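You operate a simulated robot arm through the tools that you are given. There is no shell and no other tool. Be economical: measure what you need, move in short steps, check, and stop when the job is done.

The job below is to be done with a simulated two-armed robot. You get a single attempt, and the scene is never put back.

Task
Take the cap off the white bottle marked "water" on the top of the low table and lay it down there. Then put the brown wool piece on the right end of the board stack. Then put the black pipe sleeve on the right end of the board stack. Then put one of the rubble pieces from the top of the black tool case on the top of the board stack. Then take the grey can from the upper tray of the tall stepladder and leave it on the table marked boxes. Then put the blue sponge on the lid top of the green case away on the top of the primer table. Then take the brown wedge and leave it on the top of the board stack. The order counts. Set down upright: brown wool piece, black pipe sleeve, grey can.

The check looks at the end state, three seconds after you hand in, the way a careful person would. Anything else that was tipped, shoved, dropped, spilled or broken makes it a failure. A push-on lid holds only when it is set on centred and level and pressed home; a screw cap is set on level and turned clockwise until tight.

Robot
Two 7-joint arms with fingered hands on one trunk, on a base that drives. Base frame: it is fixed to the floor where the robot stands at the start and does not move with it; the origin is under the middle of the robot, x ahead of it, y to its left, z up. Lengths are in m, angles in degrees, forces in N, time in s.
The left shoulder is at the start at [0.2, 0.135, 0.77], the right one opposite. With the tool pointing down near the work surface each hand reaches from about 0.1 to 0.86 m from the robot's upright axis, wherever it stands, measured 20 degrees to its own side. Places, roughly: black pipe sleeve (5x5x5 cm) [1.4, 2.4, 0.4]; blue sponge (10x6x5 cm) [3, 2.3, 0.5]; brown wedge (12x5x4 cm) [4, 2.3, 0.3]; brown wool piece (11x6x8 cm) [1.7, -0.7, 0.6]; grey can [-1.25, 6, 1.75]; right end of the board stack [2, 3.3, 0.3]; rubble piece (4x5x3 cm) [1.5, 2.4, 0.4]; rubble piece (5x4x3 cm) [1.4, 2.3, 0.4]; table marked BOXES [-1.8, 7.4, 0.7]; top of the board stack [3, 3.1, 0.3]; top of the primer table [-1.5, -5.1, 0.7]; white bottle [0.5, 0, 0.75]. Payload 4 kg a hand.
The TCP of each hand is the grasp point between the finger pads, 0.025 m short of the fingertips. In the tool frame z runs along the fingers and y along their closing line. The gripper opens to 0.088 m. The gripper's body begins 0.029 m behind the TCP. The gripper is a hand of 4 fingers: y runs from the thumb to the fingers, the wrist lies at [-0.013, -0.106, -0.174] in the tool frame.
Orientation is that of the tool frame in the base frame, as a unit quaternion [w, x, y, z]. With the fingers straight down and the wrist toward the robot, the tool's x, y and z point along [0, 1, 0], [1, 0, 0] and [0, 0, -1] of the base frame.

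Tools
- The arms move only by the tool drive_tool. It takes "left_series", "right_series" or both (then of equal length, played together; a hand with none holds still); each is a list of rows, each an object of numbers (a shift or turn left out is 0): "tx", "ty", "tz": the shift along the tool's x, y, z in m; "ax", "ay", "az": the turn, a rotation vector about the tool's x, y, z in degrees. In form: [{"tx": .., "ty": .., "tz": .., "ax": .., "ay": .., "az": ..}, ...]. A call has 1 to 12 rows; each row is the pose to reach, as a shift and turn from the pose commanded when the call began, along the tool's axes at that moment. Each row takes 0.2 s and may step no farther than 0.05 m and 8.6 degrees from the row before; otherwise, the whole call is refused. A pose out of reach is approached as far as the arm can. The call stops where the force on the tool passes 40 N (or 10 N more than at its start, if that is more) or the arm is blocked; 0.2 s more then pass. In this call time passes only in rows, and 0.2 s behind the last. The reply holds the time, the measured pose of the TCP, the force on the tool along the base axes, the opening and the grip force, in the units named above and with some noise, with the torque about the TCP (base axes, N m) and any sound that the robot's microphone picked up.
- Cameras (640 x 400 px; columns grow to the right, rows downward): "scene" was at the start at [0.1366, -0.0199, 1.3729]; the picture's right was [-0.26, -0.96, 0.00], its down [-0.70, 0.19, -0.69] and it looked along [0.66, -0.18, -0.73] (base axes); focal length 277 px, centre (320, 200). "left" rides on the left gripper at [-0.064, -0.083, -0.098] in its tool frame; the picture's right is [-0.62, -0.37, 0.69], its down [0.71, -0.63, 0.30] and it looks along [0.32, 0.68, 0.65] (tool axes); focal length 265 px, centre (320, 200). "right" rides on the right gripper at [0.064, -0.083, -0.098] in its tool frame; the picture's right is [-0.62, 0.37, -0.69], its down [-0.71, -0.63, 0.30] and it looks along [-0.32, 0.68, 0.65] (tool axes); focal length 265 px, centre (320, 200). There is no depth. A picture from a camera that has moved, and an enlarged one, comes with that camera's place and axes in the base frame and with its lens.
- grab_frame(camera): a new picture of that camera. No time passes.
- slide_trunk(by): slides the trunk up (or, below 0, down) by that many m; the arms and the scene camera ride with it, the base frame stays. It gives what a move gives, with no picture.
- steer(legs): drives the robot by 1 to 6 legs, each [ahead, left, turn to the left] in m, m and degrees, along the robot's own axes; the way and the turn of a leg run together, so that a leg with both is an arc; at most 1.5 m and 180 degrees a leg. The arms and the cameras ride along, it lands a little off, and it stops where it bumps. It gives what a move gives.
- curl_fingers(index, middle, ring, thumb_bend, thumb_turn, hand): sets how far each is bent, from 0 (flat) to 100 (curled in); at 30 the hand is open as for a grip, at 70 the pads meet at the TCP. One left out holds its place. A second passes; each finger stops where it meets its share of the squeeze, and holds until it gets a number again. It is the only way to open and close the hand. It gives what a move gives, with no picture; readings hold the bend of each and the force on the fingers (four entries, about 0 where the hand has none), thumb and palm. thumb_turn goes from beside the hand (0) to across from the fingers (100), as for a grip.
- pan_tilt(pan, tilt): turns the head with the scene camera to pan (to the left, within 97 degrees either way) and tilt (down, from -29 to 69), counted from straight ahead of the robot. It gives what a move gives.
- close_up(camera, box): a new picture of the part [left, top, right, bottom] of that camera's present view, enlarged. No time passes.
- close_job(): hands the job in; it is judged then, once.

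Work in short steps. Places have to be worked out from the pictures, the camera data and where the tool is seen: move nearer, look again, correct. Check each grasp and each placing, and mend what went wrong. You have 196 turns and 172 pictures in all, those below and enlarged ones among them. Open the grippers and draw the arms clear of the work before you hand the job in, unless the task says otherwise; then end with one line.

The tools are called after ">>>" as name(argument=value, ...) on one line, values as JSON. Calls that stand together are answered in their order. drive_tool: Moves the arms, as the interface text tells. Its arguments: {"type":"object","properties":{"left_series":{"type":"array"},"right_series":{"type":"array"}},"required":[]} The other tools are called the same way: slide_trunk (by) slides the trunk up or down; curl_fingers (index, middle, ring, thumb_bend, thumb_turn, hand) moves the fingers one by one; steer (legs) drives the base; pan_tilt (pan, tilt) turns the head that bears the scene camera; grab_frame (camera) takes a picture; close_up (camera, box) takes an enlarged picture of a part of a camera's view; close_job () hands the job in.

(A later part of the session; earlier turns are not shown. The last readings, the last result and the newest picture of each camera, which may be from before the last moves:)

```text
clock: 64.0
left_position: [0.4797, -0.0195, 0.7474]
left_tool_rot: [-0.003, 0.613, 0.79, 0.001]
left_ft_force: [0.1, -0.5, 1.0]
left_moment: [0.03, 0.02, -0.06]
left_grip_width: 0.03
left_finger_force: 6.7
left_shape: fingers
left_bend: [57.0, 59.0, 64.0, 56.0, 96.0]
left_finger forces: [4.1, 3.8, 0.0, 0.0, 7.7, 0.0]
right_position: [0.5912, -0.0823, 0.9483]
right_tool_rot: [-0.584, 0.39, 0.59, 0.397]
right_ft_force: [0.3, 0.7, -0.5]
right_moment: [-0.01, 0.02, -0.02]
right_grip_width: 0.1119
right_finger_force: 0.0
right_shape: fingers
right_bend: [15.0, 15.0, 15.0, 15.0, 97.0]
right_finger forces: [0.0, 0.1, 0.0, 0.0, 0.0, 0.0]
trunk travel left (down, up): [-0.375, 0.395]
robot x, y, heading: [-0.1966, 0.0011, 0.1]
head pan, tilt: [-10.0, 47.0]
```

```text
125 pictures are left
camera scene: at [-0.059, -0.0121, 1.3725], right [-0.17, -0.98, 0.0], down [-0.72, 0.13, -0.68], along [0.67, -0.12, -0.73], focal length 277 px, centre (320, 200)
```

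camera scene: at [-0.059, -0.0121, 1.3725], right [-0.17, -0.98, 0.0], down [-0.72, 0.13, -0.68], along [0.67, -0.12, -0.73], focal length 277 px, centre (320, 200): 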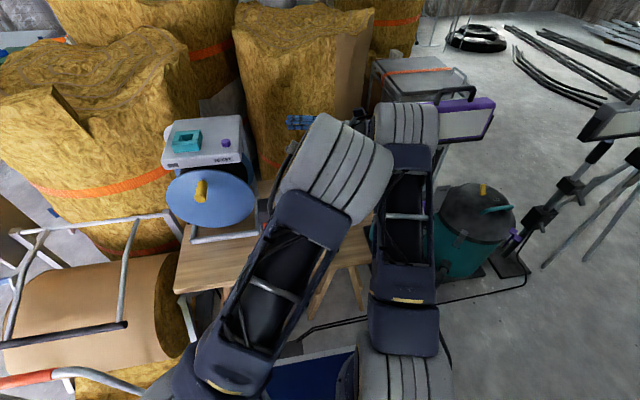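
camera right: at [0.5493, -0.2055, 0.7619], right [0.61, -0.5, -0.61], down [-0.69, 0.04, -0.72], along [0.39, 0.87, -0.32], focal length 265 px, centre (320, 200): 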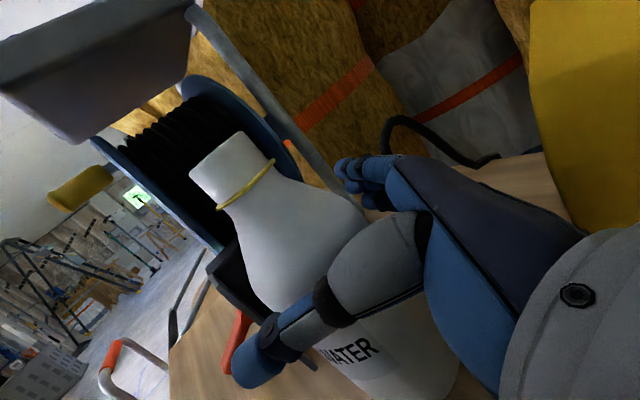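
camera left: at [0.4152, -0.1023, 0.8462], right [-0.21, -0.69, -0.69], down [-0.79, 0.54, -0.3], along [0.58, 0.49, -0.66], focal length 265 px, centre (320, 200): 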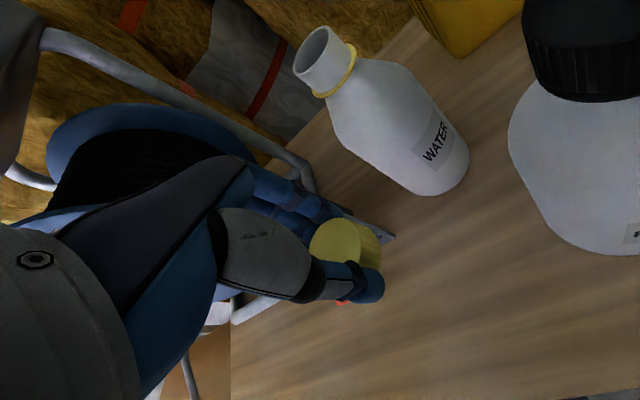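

The left camera would pass close to the primer bottle, so I shift and turn the left hand slightly away, then lower the cap toward the table.

>>> drive_tool(left_series=[{"tx": 0.009, "ty": -0.006, "az": 8}, {"tx": 0.018, "ty": -0.011, "az": 15}, {"tx": 0.018, "ty": -0.011, "az": 15, "tz": 0.04}, {"tx": 0.018, "ty": -0.011, "az": 15, "tz": 0.08}, {"tx": 0.018, "ty": -0.011, "az": 15, "tz": 0.11}])

>>> grab_frame(camera="left")

```text
clock: 65.2
left_position: [0.4648, -0.0047, 0.6382]
left_tool_rot: [-0.003, 0.71, 0.704, -0.001]
left_ft_force: [0.1, 0.2, -0.5]
left_moment: [-0.02, 0.02, 0.01]
left_grip_width: 0.0302
left_finger_force: 7.4
left_shape: fingers
left_bend: [57.0, 59.0, 64.0, 56.0, 96.0]
left_finger forces: [4.1, 3.7, 0.0, 0.0, 7.6, 0.0]
right_position: [0.5912, -0.082, 0.9478]
right_tool_rot: [-0.585, 0.389, 0.591, 0.397]
right_ft_force: [-0.4, 0.3, -0.1]
right_moment: [-0.03, -0.03, -0.02]
right_grip_width: 0.1121
right_finger_force: 0.1
right_shape: fingers
right_bend: [15.0, 15.0, 15.0, 15.0, 97.0]
right_finger forces: [0.0, 0.0, 0.0, 0.0, 0.0, 0.1]
trunk travel left (down, up): [-0.375, 0.395]
robot x, y, heading: [-0.1965, -0.0022, -0.2]
head pan, tilt: [-10.0, 47.0]
```

```text
124 pictures are left
camera left: at [0.3815, -0.0676, 0.7369], right [-0.38, -0.61, -0.69], down [-0.63, 0.72, -0.3], along [0.68, 0.32, -0.66], focal length 265 px, centre (320, 200)
```

left: 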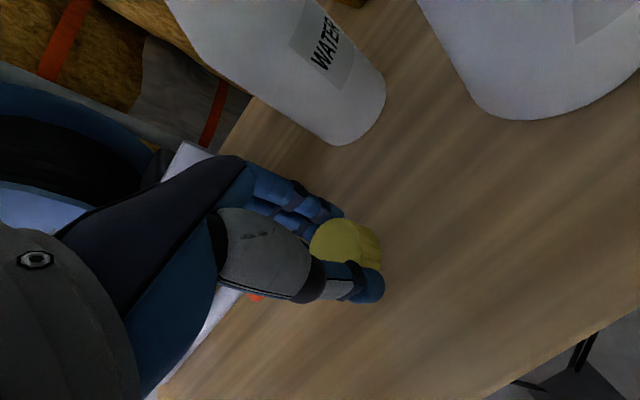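

Nothing is in the way. I lower slowly until the cap or fingertips feel the table.

>>> drive_tool(left_series=[{"tz": 0.006}, {"tz": 0.012}, {"tz": 0.018}, {"tz": 0.024}, {"tz": 0.03}, {"tz": 0.036}])

>>> grab_frame(camera="left")

```text
clock: 66.7
left_position: [0.4697, -0.0048, 0.6077]
left_tool_rot: [0.004, 0.71, 0.704, 0.002]
left_ft_force: [-6.8, 0.9, 20.1]
left_moment: [0.01, 0.1, 0.01]
left_grip_width: 0.0306
left_finger_force: 12.3
left_shape: fingers
left_bend: [61.0, 61.0, 64.0, 54.0, 96.0]
left_finger forces: [5.6, 6.7, 0.1, 0.1, 12.3, 0.1]
right_position: [0.5918, -0.0822, 0.9478]
right_tool_rot: [-0.585, 0.389, 0.591, 0.397]
right_ft_force: [-0.4, -0.1, 0.0]
right_moment: [-0.01, -0.02, 0.0]
right_grip_width: 0.1121
right_finger_force: 0.0
right_shape: fingers
right_bend: [15.0, 15.0, 15.0, 15.0, 97.0]
right_finger forces: [0.1, 0.1, 0.1, 0.1, 0.0, 0.1]
trunk travel left (down, up): [-0.375, 0.395]
robot x, y, heading: [-0.1963, -0.0019, -0.1]
head pan, tilt: [-10.0, 47.0]
stopped in row 6 (left hand): the force on the tool passed its limit at 42 N (the readings are from after the stop); the commanded pose is now the measured one
```

```text
123 pictures are left
camera left: at [0.3843, -0.0675, 0.7063], right [-0.37, -0.62, -0.69], down [-0.62, 0.72, -0.31], along [0.69, 0.32, -0.65], focal length 265 px, centre (320, 200)
```

left: 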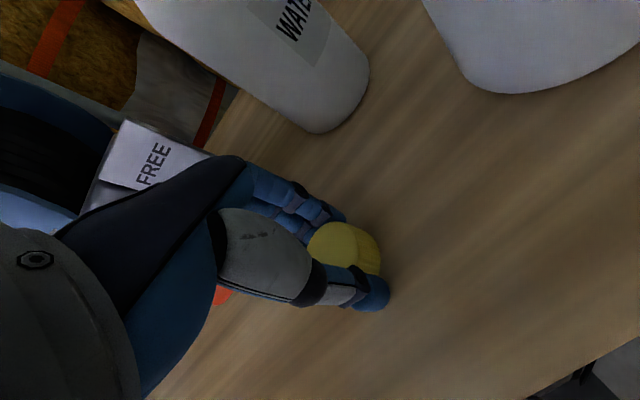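

The cap is on the table. I ease up 3 mm, open the fingers and rise clear.

>>> drive_tool(left_series=[{"tz": -0.003}])

>>> curl_fingers(hand="left", index=36, middle=36, ring=36, thumb_bend=36)

>>> drive_tool(left_series=[{"tz": -0.03}, {"tz": -0.07}, {"tz": -0.12}, {"tz": -0.17}, {"tz": -0.22}, {"tz": -0.27}, {"tz": -0.32}])

>>> grab_frame(camera="left")

```text
clock: 67.1
left_position: [0.4683, -0.0039, 0.609]
left_tool_rot: [0.002, 0.71, 0.705, 0.002]
left_ft_force: [-2.3, 0.1, 7.6]
left_moment: [0.05, 0.05, -0.03]
left_grip_width: 0.0308
left_finger_force: 8.3
left_shape: fingers
left_bend: [60.0, 61.0, 64.0, 54.0, 96.0]
left_finger forces: [3.4, 3.8, 0.1, 0.0, 9.2, 0.0]
right_position: [0.5912, -0.0823, 0.9489]
right_tool_rot: [-0.585, 0.39, 0.59, 0.397]
right_ft_force: [0.3, 0.4, -0.4]
right_moment: [0.01, -0.01, -0.01]
right_grip_width: 0.112
right_finger_force: 0.0
right_shape: fingers
right_bend: [15.0, 15.0, 15.0, 15.0, 97.0]
right_finger forces: [0.1, 0.0, 0.0, 0.0, 0.0, 0.1]
trunk travel left (down, up): [-0.375, 0.395]
robot x, y, heading: [-0.1982, 0.003, -0.1]
head pan, tilt: [-10.0, 47.0]
```

```text
clock: 68.1
left_position: [0.4677, -0.0045, 0.6081]
left_tool_rot: [0.002, 0.71, 0.704, 0.003]
left_ft_force: [-0.4, 0.4, -0.1]
left_moment: [-0.03, -0.02, -0.01]
left_grip_width: 0.0715
left_finger_force: 0.0
left_shape: fingers
left_bend: [36.0, 36.0, 36.0, 36.0, 97.0]
left_finger forces: [0.0, 0.0, 0.0, 0.1, 0.1, 0.0]
right_position: [0.5906, -0.0823, 0.9476]
right_tool_rot: [-0.585, 0.39, 0.59, 0.397]
right_ft_force: [-1.2, -0.2, 0.7]
right_moment: [-0.01, 0.02, -0.01]
right_grip_width: 0.1119
right_finger_force: 0.0
right_shape: fingers
right_bend: [15.0, 15.0, 15.0, 15.0, 97.0]
right_finger forces: [0.0, 0.0, 0.0, 0.1, 0.1, 0.1]
trunk travel left (down, up): [-0.375, 0.395]
robot x, y, heading: [-0.198, -0.0002, 0.1]
head pan, tilt: [-10.0, 47.0]
```

```text
clock: 69.7
left_position: [0.468, -0.0045, 0.9306]
left_tool_rot: [0.002, 0.709, 0.705, 0.002]
left_ft_force: [0.4, 0.3, -0.1]
left_moment: [0.01, 0.03, 0.02]
left_grip_width: 0.0718
left_finger_force: 0.0
left_shape: fingers
left_bend: [36.0, 36.0, 36.0, 36.0, 97.0]
left_finger forces: [0.0, 0.1, 0.0, 0.0, 0.1, 0.0]
right_position: [0.5912, -0.0823, 0.9473]
right_tool_rot: [-0.584, 0.39, 0.591, 0.397]
right_ft_force: [-0.1, 0.3, -0.3]
right_moment: [-0.03, 0.0, -0.03]
right_grip_width: 0.112
right_finger_force: 0.1
right_shape: fingers
right_bend: [15.0, 15.0, 15.0, 15.0, 97.0]
right_finger forces: [0.1, 0.0, 0.0, 0.1, 0.2, 0.0]
trunk travel left (down, up): [-0.375, 0.395]
robot x, y, heading: [-0.2001, -0.0004, 0.1]
head pan, tilt: [-10.0, 47.0]
```

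```text
122 pictures are left
camera left: at [0.3835, -0.0672, 1.0302], right [-0.37, -0.62, -0.69], down [-0.62, 0.72, -0.31], along [0.69, 0.32, -0.65], focal length 265 px, centre (320, 200)
```

left: 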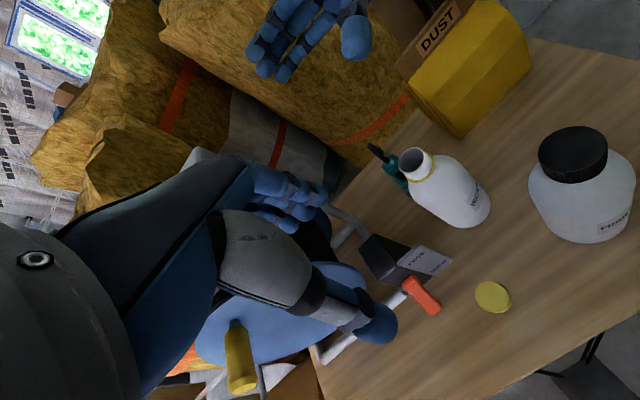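

The cap lies flat on the table and the bottle stands. I pull both arms back into compact downward poses and look toward the brown wool piece.

>>> drive_tool(right_series=[{"ty": -0.03, "tx": 0.02}, {"ty": -0.06, "tx": 0.04}, {"ty": -0.09, "tx": 0.05, "ay": -8.5}, {"ty": -0.12, "tx": 0.05, "ay": -17}, {"ty": -0.15, "tx": 0.05, "ay": -25.5}, {"ty": -0.18, "tx": 0.05, "ay": -34}, {"ty": -0.2, "tx": 0.05, "ay": -42.5}, {"ty": -0.22, "tx": 0.05, "ay": -51}, {"ty": -0.234, "tx": 0.05, "ay": -59.5}, {"ty": -0.234, "tx": 0.05, "ay": -68}, {"ty": -0.234, "tx": 0.05, "ay": -76.5}, {"ty": -0.234, "tx": 0.05, "ay": -85}], left_series=[{"tx": 0.02}, {"tx": 0.04}, {"tx": 0.06}, {"tx": 0.08}, {"tx": 0.1}, {"tx": 0.12}, {"tx": 0.14}, {"tx": 0.14}, {"tx": 0.14}, {"tx": 0.14}, {"tx": 0.14}, {"tx": 0.14}])

>>> pan_tilt(pan=-30, tilt=20)

>>> grab_frame(camera="scene")

```text
clock: 72.3
left_position: [0.4681, 0.1351, 0.9301]
left_tool_rot: [0.002, 0.71, 0.704, 0.003]
left_ft_force: [0.3, 0.6, 0.3]
left_moment: [0.0, 0.02, 0.0]
left_grip_width: 0.0719
left_finger_force: 0.0
left_shape: fingers
left_bend: [36.0, 36.0, 36.0, 36.0, 97.0]
left_finger forces: [0.0, 0.1, 0.1, 0.0, 0.0, 0.0]
right_position: [0.3742, -0.1719, 0.9949]
right_tool_rot: [-0.03, 0.555, 0.831, 0.029]
right_ft_force: [1.3, 0.8, 0.3]
right_moment: [0.01, 0.0, 0.0]
right_grip_width: 0.1119
right_finger_force: 0.1
right_shape: fingers
right_bend: [15.0, 15.0, 15.0, 15.0, 97.0]
right_finger forces: [0.0, 0.0, 0.0, 0.0, 0.0, 0.1]
trunk travel left (down, up): [-0.375, 0.395]
robot x, y, heading: [-0.198, -0.0006, 0.1]
head pan, tilt: [-10.0, 47.0]
```

```text
clock: 73.2
left_position: [0.468, 0.1364, 0.9295]
left_tool_rot: [0.003, 0.709, 0.705, 0.002]
left_ft_force: [-0.5, 0.0, -0.3]
left_moment: [0.0, 0.0, -0.06]
left_grip_width: 0.0718
left_finger_force: 0.1
left_shape: fingers
left_bend: [36.0, 36.0, 36.0, 36.0, 97.0]
left_finger forces: [0.0, 0.0, 0.1, 0.0, 0.0, 0.0]
right_position: [0.3757, -0.1716, 0.9959]
right_tool_rot: [-0.033, 0.555, 0.83, 0.03]
right_ft_force: [-0.8, 1.0, -0.7]
right_moment: [-0.04, 0.03, 0.03]
right_grip_width: 0.112
right_finger_force: 0.1
right_shape: fingers
right_bend: [15.0, 15.0, 15.0, 15.0, 97.0]
right_finger forces: [0.0, 0.0, 0.0, 0.1, 0.0, 0.0]
trunk travel left (down, up): [-0.375, 0.395]
robot x, y, heading: [-0.1985, 0.0007, -0.2]
head pan, tilt: [-30.0, 20.0]
```

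```text
121 pictures are left
camera scene: at [-0.0569, -0.0448, 1.414], right [-0.5, -0.87, 0.0], down [-0.3, 0.17, -0.94], along [0.81, -0.47, -0.34], focal length 277 px, centre (320, 200)
```

scene: 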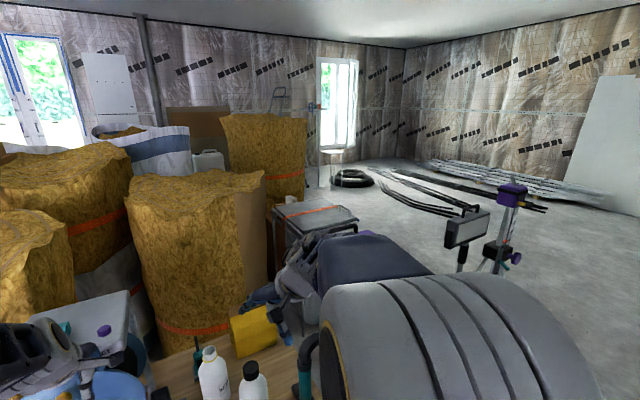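

My right elbow blocks part of the view, and the lamp stands line up around x = 0.5. I enlarge the crate and look to the right for a route round the lamps.

>>> close_up(camera="scene", box=[240, 140, 400, 240])

>>> pan_tilt(pan=-75, tilt=30)

>>> grab_frame(camera="scene")

```text
4.00 times, centred on (320, 190) of scene
camera zoom: at [-0.0569, -0.0448, 1.414], right [-0.5, -0.87, 0.0], down [-0.3, 0.17, -0.94], along [0.81, -0.47, -0.34], focal length 1108 px, centre (320, 240)
```

zoom: 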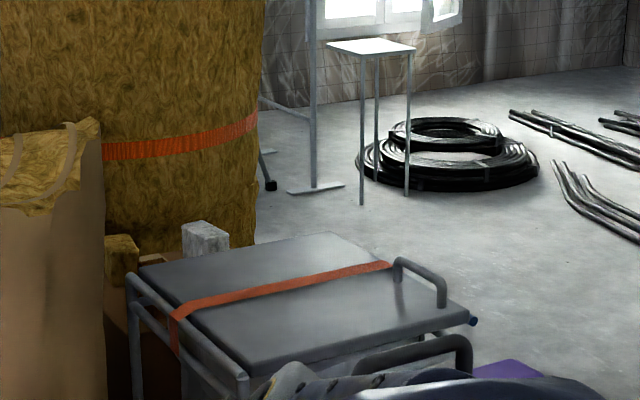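

```text
clock: 74.4
left_position: [0.4685, 0.1361, 0.9281]
left_tool_rot: [0.003, 0.709, 0.705, 0.002]
left_ft_force: [0.3, -0.6, -0.1]
left_moment: [-0.01, -0.02, -0.01]
left_grip_width: 0.0718
left_finger_force: 0.0
left_shape: fingers
left_bend: [36.0, 36.0, 36.0, 36.0, 97.0]
left_finger forces: [0.1, 0.1, 0.1, 0.1, 0.0, 0.0]
right_position: [0.3754, -0.1725, 0.9957]
right_tool_rot: [-0.032, 0.556, 0.83, 0.03]
right_ft_force: [0.7, -0.4, 0.4]
right_moment: [-0.01, -0.01, -0.02]
right_grip_width: 0.1124
right_finger_force: 0.0
right_shape: fingers
right_bend: [15.0, 15.0, 15.0, 15.0, 97.0]
right_finger forces: [0.0, 0.0, 0.1, 0.1, 0.0, 0.0]
trunk travel left (down, up): [-0.375, 0.395]
robot x, y, heading: [-0.1984, 0.0032, 0.0]
head pan, tilt: [-75.0, 30.0]
```

```text
119 pictures are left
camera scene: at [-0.1141, -0.0856, 1.398], right [-0.97, -0.26, 0.0], down [-0.13, 0.48, -0.87], along [0.22, -0.84, -0.5], focal length 277 px, centre (320, 200)
```

scene: 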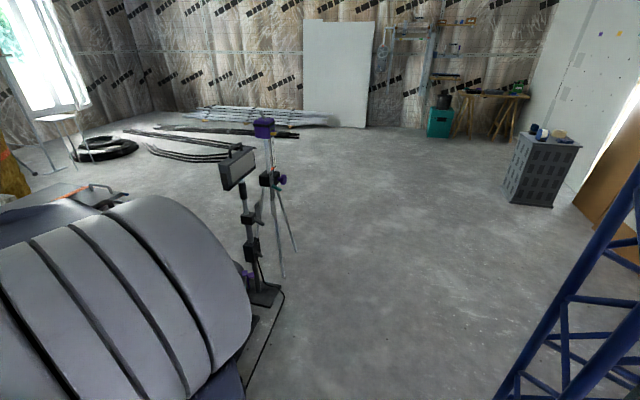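

The brown wool piece seems to be just behind the strapped crate. I drive round the lamps with the arms leading: turn right, go along -y, then turn back to face +x.

>>> steer(legs=[[0, 0, -90], [1.3, 0, 0], [1.05, 0, 0], [0, 0, 90], [1.4, 0, 0], [0.2, 0, 90]])

>>> pan_tilt(pan=0, tilt=25)

>>> grab_frame(camera="scene")

```text
clock: 104.0
left_position: [1.206, -1.6038, 0.9282]
left_tool_rot: [0.0, 0.019, 1.0, 0.004]
left_ft_force: [1.3, -0.3, 0.3]
left_moment: [0.0, -0.01, 0.0]
left_grip_width: 0.0718
left_finger_force: 0.1
left_shape: fingers
left_bend: [36.0, 36.0, 36.0, 36.0, 97.0]
left_finger forces: [0.1, 0.0, 0.0, 0.1, 0.0, 0.1]
right_position: [1.511, -1.7066, 0.9953]
right_tool_rot: [-0.043, -0.179, 0.983, -0.001]
right_ft_force: [0.1, -0.6, 0.7]
right_moment: [-0.03, 0.02, 0.0]
right_grip_width: 0.1121
right_finger_force: 0.0
right_shape: fingers
right_bend: [15.0, 15.0, 15.0, 15.0, 97.0]
right_finger forces: [0.1, 0.1, 0.1, 0.0, 0.0, 0.0]
trunk travel left (down, up): [-0.375, 0.395]
robot x, y, heading: [1.3225, -2.2722, 88.1]
head pan, tilt: [-75.0, 30.0]
```

```text
clock: 105.5
left_position: [1.2068, -1.6052, 0.9295]
left_tool_rot: [0.0, 0.019, 1.0, 0.003]
left_ft_force: [-1.0, 0.2, -1.5]
left_moment: [-0.01, -0.02, 0.03]
left_grip_width: 0.0722
left_finger_force: 0.1
left_shape: fingers
left_bend: [36.0, 36.0, 36.0, 36.0, 97.0]
left_finger forces: [0.1, 0.0, 0.0, 0.0, 0.0, 0.0]
right_position: [1.5096, -1.7061, 0.9959]
right_tool_rot: [-0.044, -0.179, 0.983, -0.001]
right_ft_force: [-0.3, 0.4, -0.3]
right_moment: [-0.03, 0.02, 0.03]
right_grip_width: 0.1119
right_finger_force: 0.1
right_shape: fingers
right_bend: [15.0, 15.0, 15.0, 15.0, 97.0]
right_finger forces: [0.1, 0.0, 0.0, 0.0, 0.1, 0.1]
trunk travel left (down, up): [-0.375, 0.395]
robot x, y, heading: [1.3188, -2.2723, 88.1]
head pan, tilt: [0.0, 25.0]
```

```text
118 pictures are left
camera scene: at [1.3247, -2.1199, 1.4059], right [1.0, -0.03, 0.0], down [-0.01, -0.42, -0.91], along [0.03, 0.91, -0.42], focal length 277 px, centre (320, 200)
```

scene: 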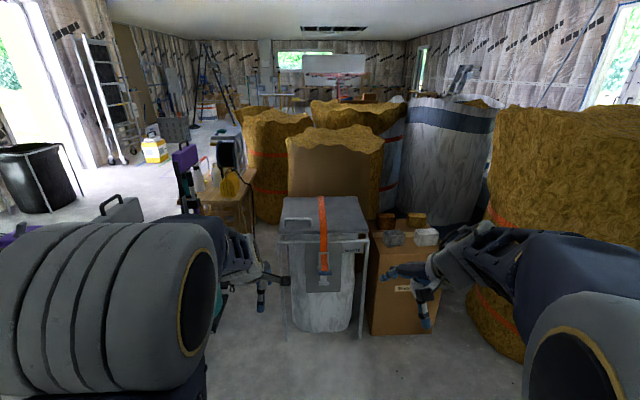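

The drive went well. Several small blocks stand on a cardboard box to the right of the crate, so I enlarge them.

>>> close_up(camera="scene", box=[350, 200, 460, 270])

```text
5.71 times, centred on (405, 235) of scene
camera zoom: at [1.3247, -2.1199, 1.4059], right [1.0, -0.03, 0.0], down [-0.01, -0.42, -0.91], along [0.03, 0.91, -0.42], focal length 1582 px, centre (-166, 0)
```

zoom: 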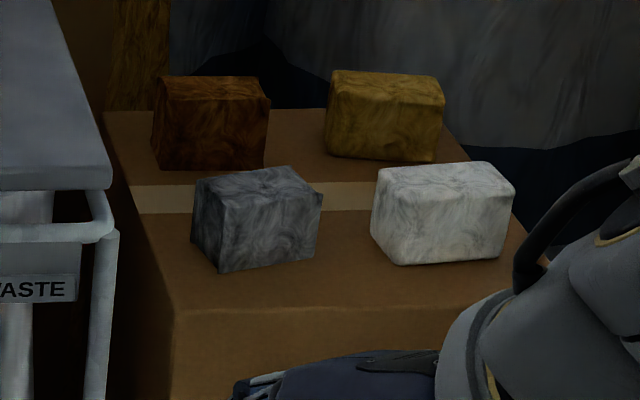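

The brown piece is the back-left of four, at about (1.755, -0.69), with its top near 0.64. The left hand suits it best because its camera stays clear of the crate. I position the robot accordingly and open the left hand.

>>> steer(legs=[[0, -0.52, 1.9], [0.87, 0, 0]])

>>> curl_fingers(hand="left", index=28, middle=28, ring=28, thumb_bend=28)

>>> grab_frame(camera="left")

>>> pan_tilt(pan=5, tilt=45)

>>> grab_frame(camera="scene")

```text
clock: 112.7
left_position: [1.6819, -0.7369, 0.929]
left_tool_rot: [0.0, -0.003, 1.0, 0.003]
left_ft_force: [-0.3, 0.4, 0.1]
left_moment: [0.02, -0.01, 0.0]
left_grip_width: 0.0719
left_finger_force: 0.0
left_shape: fingers
left_bend: [36.0, 36.0, 36.0, 36.0, 97.0]
left_finger forces: [0.0, 0.0, 0.1, 0.0, 0.0, 0.0]
right_position: [1.9892, -0.8285, 0.9952]
right_tool_rot: [-0.043, -0.2, 0.979, -0.002]
right_ft_force: [-0.4, -0.3, 0.1]
right_moment: [0.0, 0.01, 0.0]
right_grip_width: 0.1122
right_finger_force: 0.0
right_shape: fingers
right_bend: [15.0, 15.0, 15.0, 15.0, 97.0]
right_finger forces: [0.0, 0.0, 0.0, 0.1, 0.0, 0.0]
trunk travel left (down, up): [-0.375, 0.395]
robot x, y, heading: [1.8222, -1.4005, 90.9]
head pan, tilt: [0.0, 25.0]
```

```text
clock: 113.7
left_position: [1.6817, -0.7375, 0.9292]
left_tool_rot: [0.0, -0.003, 1.0, 0.004]
left_ft_force: [-0.2, 1.0, -0.1]
left_moment: [0.02, 0.06, -0.02]
left_grip_width: 0.0884
left_finger_force: 0.1
left_shape: fingers
left_bend: [28.0, 28.0, 28.0, 28.0, 97.0]
left_finger forces: [0.1, 0.1, 0.0, 0.0, 0.0, 0.0]
right_position: [1.9892, -0.8287, 0.9951]
right_tool_rot: [-0.043, -0.2, 0.979, -0.002]
right_ft_force: [0.1, 0.0, 0.1]
right_moment: [0.0, 0.0, -0.02]
right_grip_width: 0.1121
right_finger_force: 0.0
right_shape: fingers
right_bend: [15.0, 15.0, 15.0, 15.0, 97.0]
right_finger forces: [0.0, 0.1, 0.0, 0.0, 0.0, 0.0]
trunk travel left (down, up): [-0.375, 0.395]
robot x, y, heading: [1.8219, -1.3994, 90.3]
head pan, tilt: [0.0, 25.0]
```

```text
116 pictures are left
camera left: at [1.7456, -0.8211, 1.028], right [0.62, -0.36, -0.69], down [-0.71, -0.63, -0.31], along [-0.33, 0.69, -0.65], focal length 265 px, centre (320, 200)
```

left: 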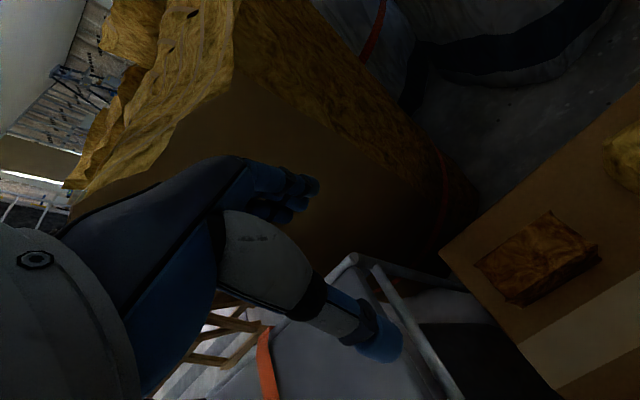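

```text
clock: 114.5
left_position: [1.6815, -0.7384, 0.9286]
left_tool_rot: [0.0, -0.002, 1.0, 0.003]
left_ft_force: [-0.2, -0.7, -0.1]
left_moment: [0.02, -0.01, 0.01]
left_grip_width: 0.0884
left_finger_force: 0.0
left_shape: fingers
left_bend: [28.0, 28.0, 28.0, 28.0, 97.0]
left_finger forces: [0.1, 0.0, 0.0, 0.0, 0.0, 0.0]
right_position: [1.989, -0.8291, 0.9953]
right_tool_rot: [-0.044, -0.2, 0.979, -0.001]
right_ft_force: [-0.5, -0.2, 0.2]
right_moment: [-0.03, 0.0, 0.02]
right_grip_width: 0.112
right_finger_force: 0.1
right_shape: fingers
right_bend: [15.0, 15.0, 15.0, 15.0, 97.0]
right_finger forces: [0.1, 0.0, 0.1, 0.1, 0.0, 0.0]
trunk travel left (down, up): [-0.375, 0.395]
robot x, y, heading: [1.8238, -1.4001, 90.6]
head pan, tilt: [5.0, 45.0]
```

```text
115 pictures are left
camera scene: at [1.8149, -1.2597, 1.3754], right [1.0, 0.1, 0.0], down [0.07, -0.7, -0.71], along [-0.07, 0.7, -0.71], focal length 277 px, centre (320, 200)
```

scene: 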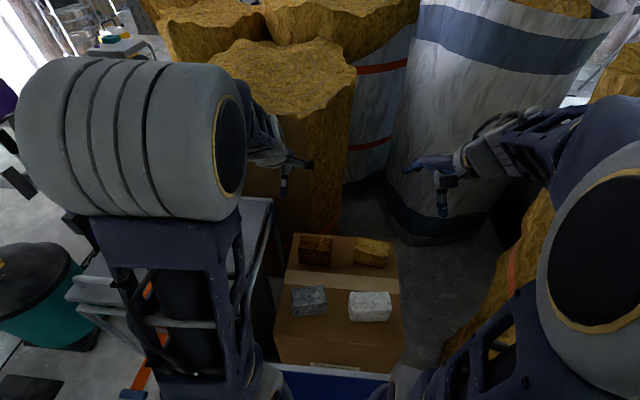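

From two views the brown piece's top centre is at (1.750, -0.743, 0.652). I move over it and go down partway.

>>> drive_tool(left_series=[{"tx": -0.025, "ty": -0.002}, {"tx": -0.05, "ty": -0.004}, {"tx": -0.0685, "ty": -0.005, "tz": 0.03}, {"tx": -0.0685, "ty": -0.005, "tz": 0.07}, {"tx": -0.0685, "ty": -0.005, "tz": 0.11}, {"tx": -0.0685, "ty": -0.005, "tz": 0.16}, {"tx": -0.0685, "ty": -0.005, "tz": 0.2}])

>>> grab_frame(camera="left")

>>> close_up(camera="scene", box=[220, 180, 420, 340])

```text
clock: 116.1
left_position: [1.7501, -0.7418, 0.7269]
left_tool_rot: [0.001, -0.002, 1.0, 0.004]
left_ft_force: [-0.9, -0.7, 0.9]
left_moment: [0.0, 0.0, 0.0]
left_grip_width: 0.0883
left_finger_force: 0.1
left_shape: fingers
left_bend: [28.0, 28.0, 28.0, 28.0, 97.0]
left_finger forces: [0.0, 0.1, 0.0, 0.0, 0.0, 0.0]
right_position: [1.9895, -0.8296, 0.9967]
right_tool_rot: [-0.042, -0.2, 0.979, -0.001]
right_ft_force: [0.2, -0.7, -0.5]
right_moment: [0.02, -0.02, 0.04]
right_grip_width: 0.1121
right_finger_force: 0.1
right_shape: fingers
right_bend: [15.0, 15.0, 15.0, 15.0, 97.0]
right_finger forces: [0.0, 0.1, 0.0, 0.1, 0.0, 0.0]
trunk travel left (down, up): [-0.375, 0.395]
robot x, y, heading: [1.8255, -1.4047, 90.6]
head pan, tilt: [5.0, 45.0]
```

```text
114 pictures are left
camera left: at [1.8148, -0.8248, 0.8265], right [0.62, -0.36, -0.69], down [-0.71, -0.63, -0.31], along [-0.33, 0.69, -0.65], focal length 265 px, centre (320, 200)
```

left: 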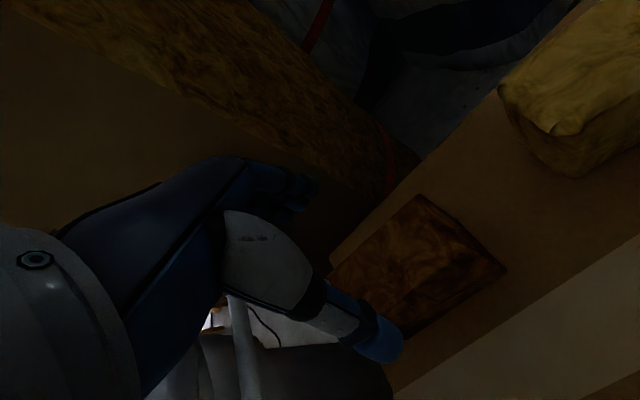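

```text
2.50 times, centred on (320, 260) of scene
camera zoom: at [1.8149, -1.2599, 1.3754], right [1.0, 0.1, 0.0], down [0.07, -0.7, -0.71], along [-0.07, 0.7, -0.71], focal length 692 px, centre (320, 50)
```

zoom: 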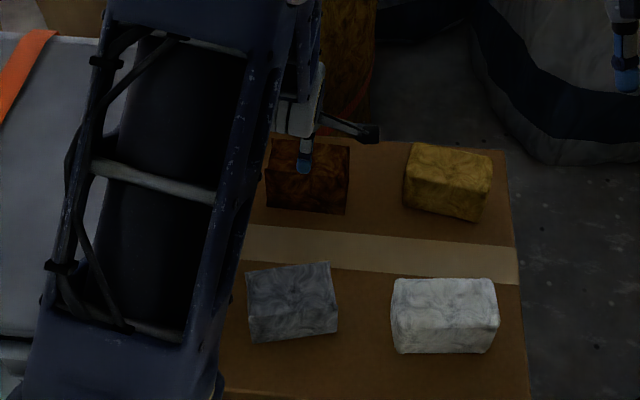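

The piece is square to the hand and sits between thumb and fingers. I lower to grasp height and close.

>>> drive_tool(left_series=[{"tx": -0.004, "ty": -0.003, "tz": 0.03}, {"tx": -0.006, "ty": -0.004, "tz": 0.06}, {"tx": -0.006, "ty": -0.004, "tz": 0.085}, {"tx": -0.006, "ty": -0.004, "tz": 0.098}])

>>> curl_fingers(hand="left", index=54, middle=54, ring=54, thumb_bend=54)

>>> drive_tool(left_series=[{"tz": -0.02}, {"tz": -0.05}, {"tz": -0.09}, {"tz": -0.13}, {"tz": -0.18}, {"tz": -0.23}, {"tz": -0.28}])

>>> grab_frame(camera="left")

>>> grab_frame(camera="scene")

```text
clock: 117.1
left_position: [1.7571, -0.743, 0.6325]
left_tool_rot: [0.001, -0.001, 1.0, 0.005]
left_ft_force: [-0.6, -5.9, 19.3]
left_moment: [-0.1, -0.11, -0.03]
left_grip_width: 0.0948
left_finger_force: 9.3
left_shape: fingers
left_bend: [27.0, 28.0, 28.0, 28.0, 97.0]
left_finger forces: [5.8, 0.0, 0.0, 0.0, 13.5, 0.1]
right_position: [1.9895, -0.8279, 0.995]
right_tool_rot: [-0.043, -0.201, 0.979, -0.001]
right_ft_force: [-0.3, 0.8, 0.3]
right_moment: [0.01, -0.02, 0.01]
right_grip_width: 0.1123
right_finger_force: 0.1
right_shape: fingers
right_bend: [15.0, 15.0, 15.0, 15.0, 97.0]
right_finger forces: [0.0, 0.1, 0.0, 0.1, 0.1, 0.1]
trunk travel left (down, up): [-0.375, 0.395]
robot x, y, heading: [1.8234, -1.4046, 90.3]
head pan, tilt: [5.0, 45.0]
```

```text
clock: 118.1
left_position: [1.7553, -0.7431, 0.633]
left_tool_rot: [0.001, -0.004, 1.0, 0.006]
left_ft_force: [-0.5, 3.7, 36.1]
left_moment: [0.21, -0.06, -0.38]
left_grip_width: 0.0713
left_finger_force: 42.3
left_shape: fingers
left_bend: [32.0, 48.0, 46.0, 53.0, 97.0]
left_finger forces: [25.4, 5.4, 11.8, 0.0, 41.7, 0.0]
right_position: [1.9906, -0.8296, 0.9965]
right_tool_rot: [-0.043, -0.2, 0.979, -0.002]
right_ft_force: [0.3, -0.3, 0.0]
right_moment: [0.02, 0.01, 0.01]
right_grip_width: 0.1122
right_finger_force: 0.0
right_shape: fingers
right_bend: [15.0, 15.0, 15.0, 15.0, 97.0]
right_finger forces: [0.0, 0.1, 0.0, 0.0, 0.0, 0.0]
trunk travel left (down, up): [-0.375, 0.395]
robot x, y, heading: [1.8222, -1.4004, 90.7]
head pan, tilt: [5.0, 45.0]
```

```text
clock: 119.7
left_position: [1.7508, -0.7471, 0.9108]
left_tool_rot: [0.001, -0.002, 1.0, 0.002]
left_ft_force: [-0.7, -0.1, -0.2]
left_moment: [-0.03, -0.03, -0.02]
left_grip_width: 0.0693
left_finger_force: 31.7
left_shape: fingers
left_bend: [32.0, 49.0, 47.0, 53.0, 95.0]
left_finger forces: [19.4, 4.2, 7.1, 0.0, 33.1, 0.0]
right_position: [1.9901, -0.8287, 0.9948]
right_tool_rot: [-0.043, -0.201, 0.979, -0.002]
right_ft_force: [0.0, 0.2, -0.5]
right_moment: [0.02, 0.02, -0.01]
right_grip_width: 0.112
right_finger_force: 0.1
right_shape: fingers
right_bend: [15.0, 15.0, 15.0, 15.0, 97.0]
right_finger forces: [0.0, 0.0, 0.1, 0.0, 0.1, 0.1]
trunk travel left (down, up): [-0.375, 0.395]
robot x, y, heading: [1.8226, -1.399, 90.5]
head pan, tilt: [5.0, 45.0]
```

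```text
112 pictures are left
camera left: at [1.8147, -0.8298, 1.0101], right [0.62, -0.36, -0.69], down [-0.71, -0.63, -0.31], along [-0.33, 0.69, -0.65], focal length 265 px, centre (320, 200)
```

left: 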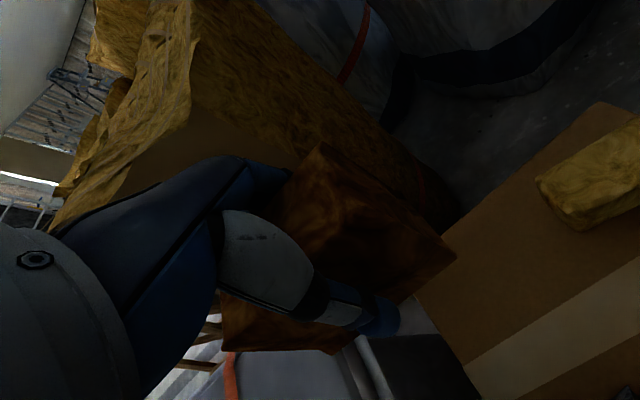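

```text
111 pictures are left
camera scene: at [1.815, -1.2595, 1.3753], right [1.0, 0.1, 0.0], down [0.07, -0.7, -0.71], along [-0.07, 0.7, -0.71], focal length 277 px, centre (320, 200)
```

scene: 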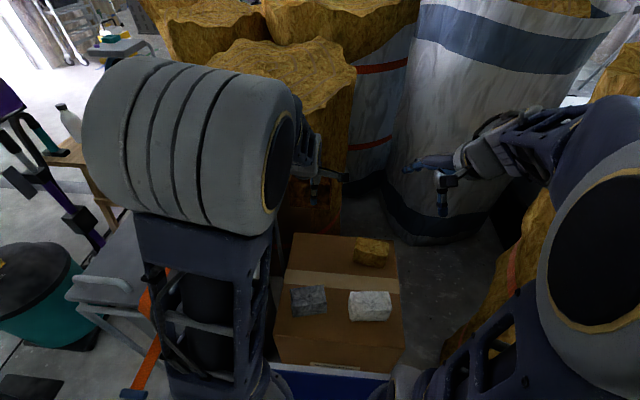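

The brown piece is lifted cleanly and level. I back out and return around the lamps to the start side, stopping short to look for the way to the boards.

>>> steer(legs=[[-1.3, 0, -0.5], [0, 1.0, 0], [0, 0.97, 0], [1.4, 0, 0]])

>>> pan_tilt(pan=0, tilt=22)

>>> grab_frame(camera="scene")

>>> grab_frame(camera="left")

```text
clock: 142.3
left_position: [-0.1965, -0.6036, 0.9123]
left_tool_rot: [0.001, 0.011, 1.0, 0.003]
left_ft_force: [-0.3, -0.5, 0.5]
left_moment: [0.02, 0.03, 0.0]
left_grip_width: 0.0689
left_finger_force: 31.5
left_shape: fingers
left_bend: [32.0, 49.0, 47.0, 53.0, 95.0]
left_finger forces: [19.4, 4.1, 6.9, 0.1, 33.1, 0.0]
right_position: [0.0407, -0.6929, 0.9946]
right_tool_rot: [-0.044, -0.185, 0.982, -0.002]
right_ft_force: [-0.6, 0.4, 0.7]
right_moment: [0.01, -0.02, 0.03]
right_grip_width: 0.1119
right_finger_force: 0.0
right_shape: fingers
right_bend: [15.0, 15.0, 15.0, 15.0, 97.0]
right_finger forces: [0.0, 0.0, 0.0, 0.1, 0.0, 0.0]
trunk travel left (down, up): [-0.375, 0.395]
robot x, y, heading: [-0.1397, -1.263, 88.6]
head pan, tilt: [5.0, 45.0]
```

```text
clock: 143.2
left_position: [-0.196, -0.6044, 0.9105]
left_tool_rot: [0.0, 0.012, 1.0, 0.003]
left_ft_force: [0.4, -0.5, 0.1]
left_moment: [0.01, 0.03, -0.02]
left_grip_width: 0.069
left_finger_force: 31.5
left_shape: fingers
left_bend: [32.0, 49.0, 47.0, 53.0, 95.0]
left_finger forces: [19.4, 4.2, 6.8, 0.1, 33.1, 0.0]
right_position: [0.0419, -0.6926, 0.9948]
right_tool_rot: [-0.044, -0.185, 0.982, -0.002]
right_ft_force: [0.1, -1.0, -0.6]
right_moment: [-0.01, -0.03, -0.02]
right_grip_width: 0.1121
right_finger_force: 0.0
right_shape: fingers
right_bend: [15.0, 15.0, 15.0, 15.0, 97.0]
right_finger forces: [0.1, 0.1, 0.0, 0.0, 0.1, 0.0]
trunk travel left (down, up): [-0.375, 0.395]
robot x, y, heading: [-0.1394, -1.2602, 88.9]
head pan, tilt: [0.0, 22.0]
```

```text
110 pictures are left
camera scene: at [-0.1389, -1.1075, 1.4107], right [1.0, -0.02, 0.0], down [-0.01, -0.38, -0.93], along [0.02, 0.93, -0.38], focal length 277 px, centre (320, 200)
```

scene: 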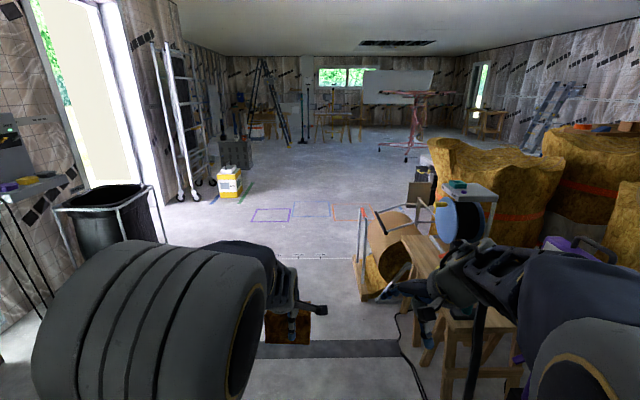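

```text
109 pictures are left
camera left: at [-0.1335, -0.6894, 1.0096], right [0.61, -0.38, -0.69], down [-0.73, -0.61, -0.31], along [-0.31, 0.7, -0.65], focal length 265 px, centre (320, 200)
```

left: 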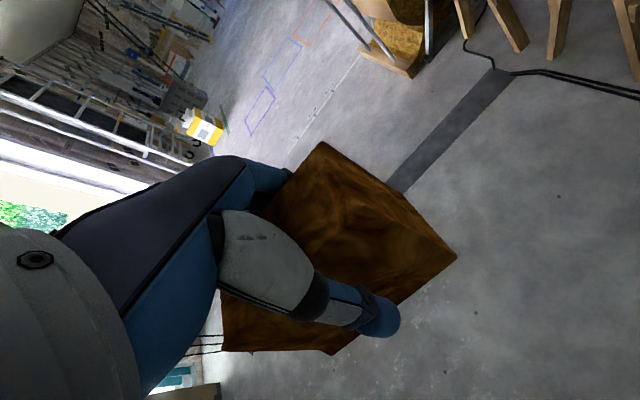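

The floor ahead is clear apart from the roll trolley on the right. I shift left a bit and drive past it, then look toward the tool case and boards.

>>> steer(legs=[[0.2, 0.27, 1], [1.4, 0, 0], [1.2, 0, 0]])

>>> pan_tilt(pan=-60, tilt=22)

>>> grab_frame(camera="scene")

>>> pan_tilt(pan=-20, tilt=22)

>>> grab_frame(camera="scene")

```text
clock: 157.5
left_position: [-0.4045, 2.152, 0.9115]
left_tool_rot: [0.001, 0.02, 1.0, 0.003]
left_ft_force: [0.7, -0.5, 0.1]
left_moment: [-0.02, 0.02, 0.01]
left_grip_width: 0.069
left_finger_force: 31.4
left_shape: fingers
left_bend: [32.0, 49.0, 47.0, 53.0, 95.0]
left_finger forces: [19.4, 4.2, 6.9, 0.0, 33.2, 0.0]
right_position: [-0.1689, 2.0611, 0.9951]
right_tool_rot: [-0.044, -0.178, 0.983, -0.001]
right_ft_force: [-0.1, 0.2, 0.1]
right_moment: [0.01, -0.02, 0.01]
right_grip_width: 0.112
right_finger_force: 0.1
right_shape: fingers
right_bend: [15.0, 15.0, 15.0, 15.0, 97.0]
right_finger forces: [0.0, 0.0, 0.0, 0.1, 0.1, 0.1]
trunk travel left (down, up): [-0.375, 0.395]
robot x, y, heading: [-0.359, 1.4959, 88.1]
head pan, tilt: [0.0, 22.0]
```

```text
clock: 158.8
left_position: [-0.4046, 2.152, 0.9101]
left_tool_rot: [0.001, 0.018, 1.0, 0.004]
left_ft_force: [0.7, -0.6, -0.7]
left_moment: [0.0, 0.01, 0.0]
left_grip_width: 0.0692
left_finger_force: 31.8
left_shape: fingers
left_bend: [32.0, 49.0, 47.0, 53.0, 95.0]
left_finger forces: [19.4, 4.2, 6.9, 0.0, 33.0, 0.0]
right_position: [-0.1679, 2.0612, 0.9955]
right_tool_rot: [-0.043, -0.179, 0.983, -0.001]
right_ft_force: [0.2, -0.6, -0.8]
right_moment: [-0.02, 0.0, -0.01]
right_grip_width: 0.1121
right_finger_force: 0.1
right_shape: fingers
right_bend: [15.0, 15.0, 15.0, 15.0, 97.0]
right_finger forces: [0.0, 0.0, 0.0, 0.0, 0.1, 0.0]
trunk travel left (down, up): [-0.375, 0.395]
robot x, y, heading: [-0.3573, 1.4965, 88.2]
head pan, tilt: [-60.0, 22.0]
```

```text
108 pictures are left
camera scene: at [-0.2757, 1.6, 1.4108], right [0.47, -0.88, 0.0], down [-0.33, -0.18, -0.93], along [0.82, 0.44, -0.37], focal length 277 px, centre (320, 200)
```

scene: 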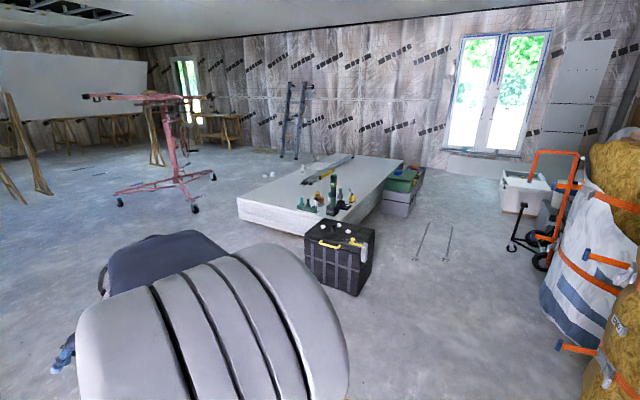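

```text
clock: 159.8
left_position: [-0.404, 2.1524, 0.911]
left_tool_rot: [0.001, 0.02, 1.0, 0.003]
left_ft_force: [-0.8, 1.0, 0.3]
left_moment: [0.01, 0.05, -0.01]
left_grip_width: 0.069
left_finger_force: 32.1
left_shape: fingers
left_bend: [32.0, 49.0, 47.0, 53.0, 95.0]
left_finger forces: [19.4, 4.2, 7.0, 0.1, 33.1, 0.0]
right_position: [-0.1693, 2.0612, 0.9947]
right_tool_rot: [-0.044, -0.179, 0.983, 0.0]
right_ft_force: [0.6, -0.9, 0.0]
right_moment: [-0.02, 0.0, 0.0]
right_grip_width: 0.1121
right_finger_force: 0.1
right_shape: fingers
right_bend: [15.0, 15.0, 15.0, 15.0, 97.0]
right_finger forces: [0.0, 0.0, 0.0, 0.0, 0.0, 0.0]
trunk travel left (down, up): [-0.375, 0.395]
robot x, y, heading: [-0.3596, 1.4928, 88.5]
head pan, tilt: [-20.0, 22.0]
```

```text
107 pictures are left
camera scene: at [-0.3229, 1.6423, 1.4108], right [0.93, -0.37, 0.0], down [-0.14, -0.35, -0.93], along [0.35, 0.86, -0.37], focal length 277 px, centre (320, 200)
```

scene: 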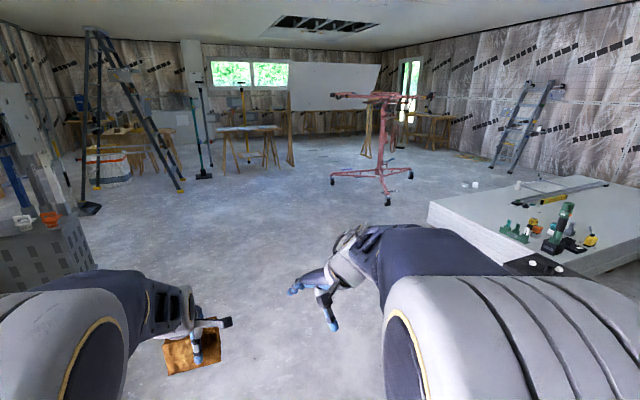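

The board stack, black tool case and green case come into view. I zoom in on them.

>>> close_up(camera="scene", box=[420, 150, 640, 290])

>>> pan_tilt(pan=-55, tilt=25)

>>> close_up(camera="scene", box=[200, 130, 440, 280])

```text
2.86 times, centred on (530, 220) of scene
camera zoom: at [-0.3229, 1.6423, 1.4108], right [0.93, -0.37, 0.0], down [-0.14, -0.35, -0.93], along [0.35, 0.86, -0.37], focal length 791 px, centre (-280, 143)
```

zoom: 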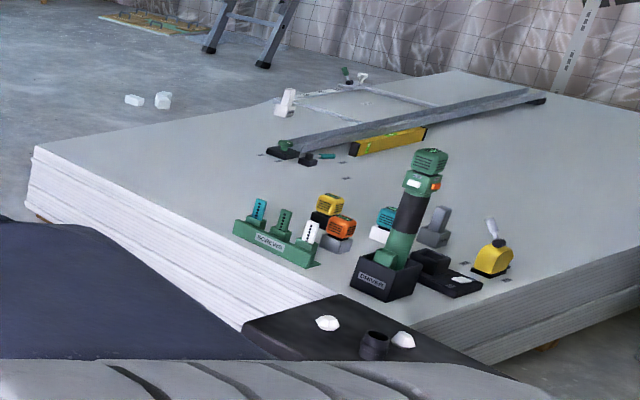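

```text
clock: 160.9
left_position: [-0.4034, 2.1523, 0.911]
left_tool_rot: [0.001, 0.02, 1.0, 0.004]
left_ft_force: [0.5, 0.7, -0.6]
left_moment: [-0.02, -0.03, 0.01]
left_grip_width: 0.0689
left_finger_force: 31.1
left_shape: fingers
left_bend: [32.0, 49.0, 47.0, 53.0, 95.0]
left_finger forces: [19.4, 4.3, 6.9, 0.0, 32.9, 0.1]
right_position: [-0.1682, 2.0605, 0.9971]
right_tool_rot: [-0.043, -0.179, 0.983, -0.001]
right_ft_force: [0.3, -0.3, -0.5]
right_moment: [0.01, 0.0, 0.02]
right_grip_width: 0.1125
right_finger_force: 0.1
right_shape: fingers
right_bend: [15.0, 15.0, 15.0, 15.0, 97.0]
right_finger forces: [0.1, 0.0, 0.1, 0.0, 0.0, 0.0]
trunk travel left (down, up): [-0.375, 0.395]
robot x, y, heading: [-0.3591, 1.4989, 87.9]
head pan, tilt: [-55.0, 25.0]
```

```text
2.67 times, centred on (320, 205) of scene
camera zoom: at [-0.2804, 1.6066, 1.406], right [0.55, -0.84, 0.0], down [-0.35, -0.23, -0.91], along [0.76, 0.5, -0.42], focal length 738 px, centre (320, 187)
```

zoom: 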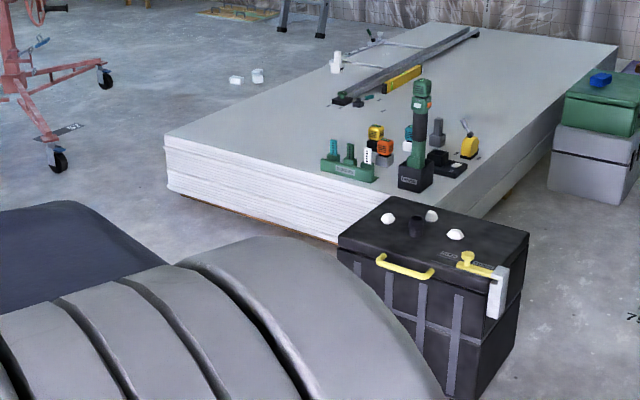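

The free area near (2, 3.3) on the near-left end of the stack is the "right end". I drive up along +y, turn to face +x and approach the short end of the stack.

>>> steer(legs=[[1.4, 0, 0], [0.45, 0, 0], [0, 0, -88], [1.2, 0, 0]])

>>> pan_tilt(pan=0, tilt=40)

>>> grab_frame(camera="scene")

```text
clock: 179.7
left_position: [1.6004, 3.3026, 0.9101]
left_tool_rot: [0.003, 0.731, 0.682, 0.002]
left_ft_force: [0.2, 0.0, 0.1]
left_moment: [0.02, 0.0, -0.01]
left_grip_width: 0.0677
left_finger_force: 30.5
left_shape: fingers
left_bend: [32.0, 49.0, 47.0, 53.0, 95.0]
left_finger forces: [18.5, 4.0, 6.6, 0.0, 31.4, 0.0]
right_position: [1.5022, 3.0712, 0.9953]
right_tool_rot: [-0.031, 0.58, 0.813, 0.03]
right_ft_force: [0.1, 0.4, -0.2]
right_moment: [0.0, 0.01, 0.01]
right_grip_width: 0.112
right_finger_force: 0.0
right_shape: fingers
right_bend: [15.0, 15.0, 15.0, 15.0, 97.0]
right_finger forces: [0.0, 0.0, 0.1, 0.1, 0.0, 0.0]
trunk travel left (down, up): [-0.375, 0.395]
robot x, y, heading: [0.9442, 3.2794, -3.3]
head pan, tilt: [-55.0, 25.0]
```

```text
clock: 180.9
left_position: [1.6001, 3.3027, 0.9115]
left_tool_rot: [0.004, 0.731, 0.683, 0.002]
left_ft_force: [-0.2, -0.4, -0.5]
left_moment: [0.03, 0.01, 0.02]
left_grip_width: 0.0677
left_finger_force: 30.4
left_shape: fingers
left_bend: [32.0, 49.0, 47.0, 53.0, 95.0]
left_finger forces: [18.6, 4.0, 6.6, 0.1, 31.5, 0.0]
right_position: [1.5017, 3.0718, 0.9952]
right_tool_rot: [-0.031, 0.581, 0.813, 0.03]
right_ft_force: [0.5, 0.3, 0.2]
right_moment: [0.01, 0.0, 0.02]
right_grip_width: 0.1119
right_finger_force: 0.0
right_shape: fingers
right_bend: [15.0, 15.0, 15.0, 15.0, 97.0]
right_finger forces: [0.1, 0.0, 0.0, 0.0, 0.1, 0.1]
trunk travel left (down, up): [-0.375, 0.395]
robot x, y, heading: [0.9428, 3.2788, -3.4]
head pan, tilt: [0.0, 40.0]
```

```text
104 pictures are left
camera scene: at [1.0864, 3.27, 1.3826], right [-0.06, -1.0, 0.0], down [-0.64, 0.04, -0.77], along [0.76, -0.05, -0.64], focal length 277 px, centre (320, 200)
```

scene: 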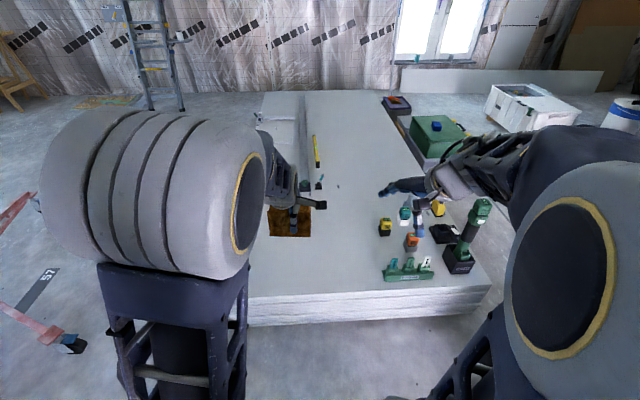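

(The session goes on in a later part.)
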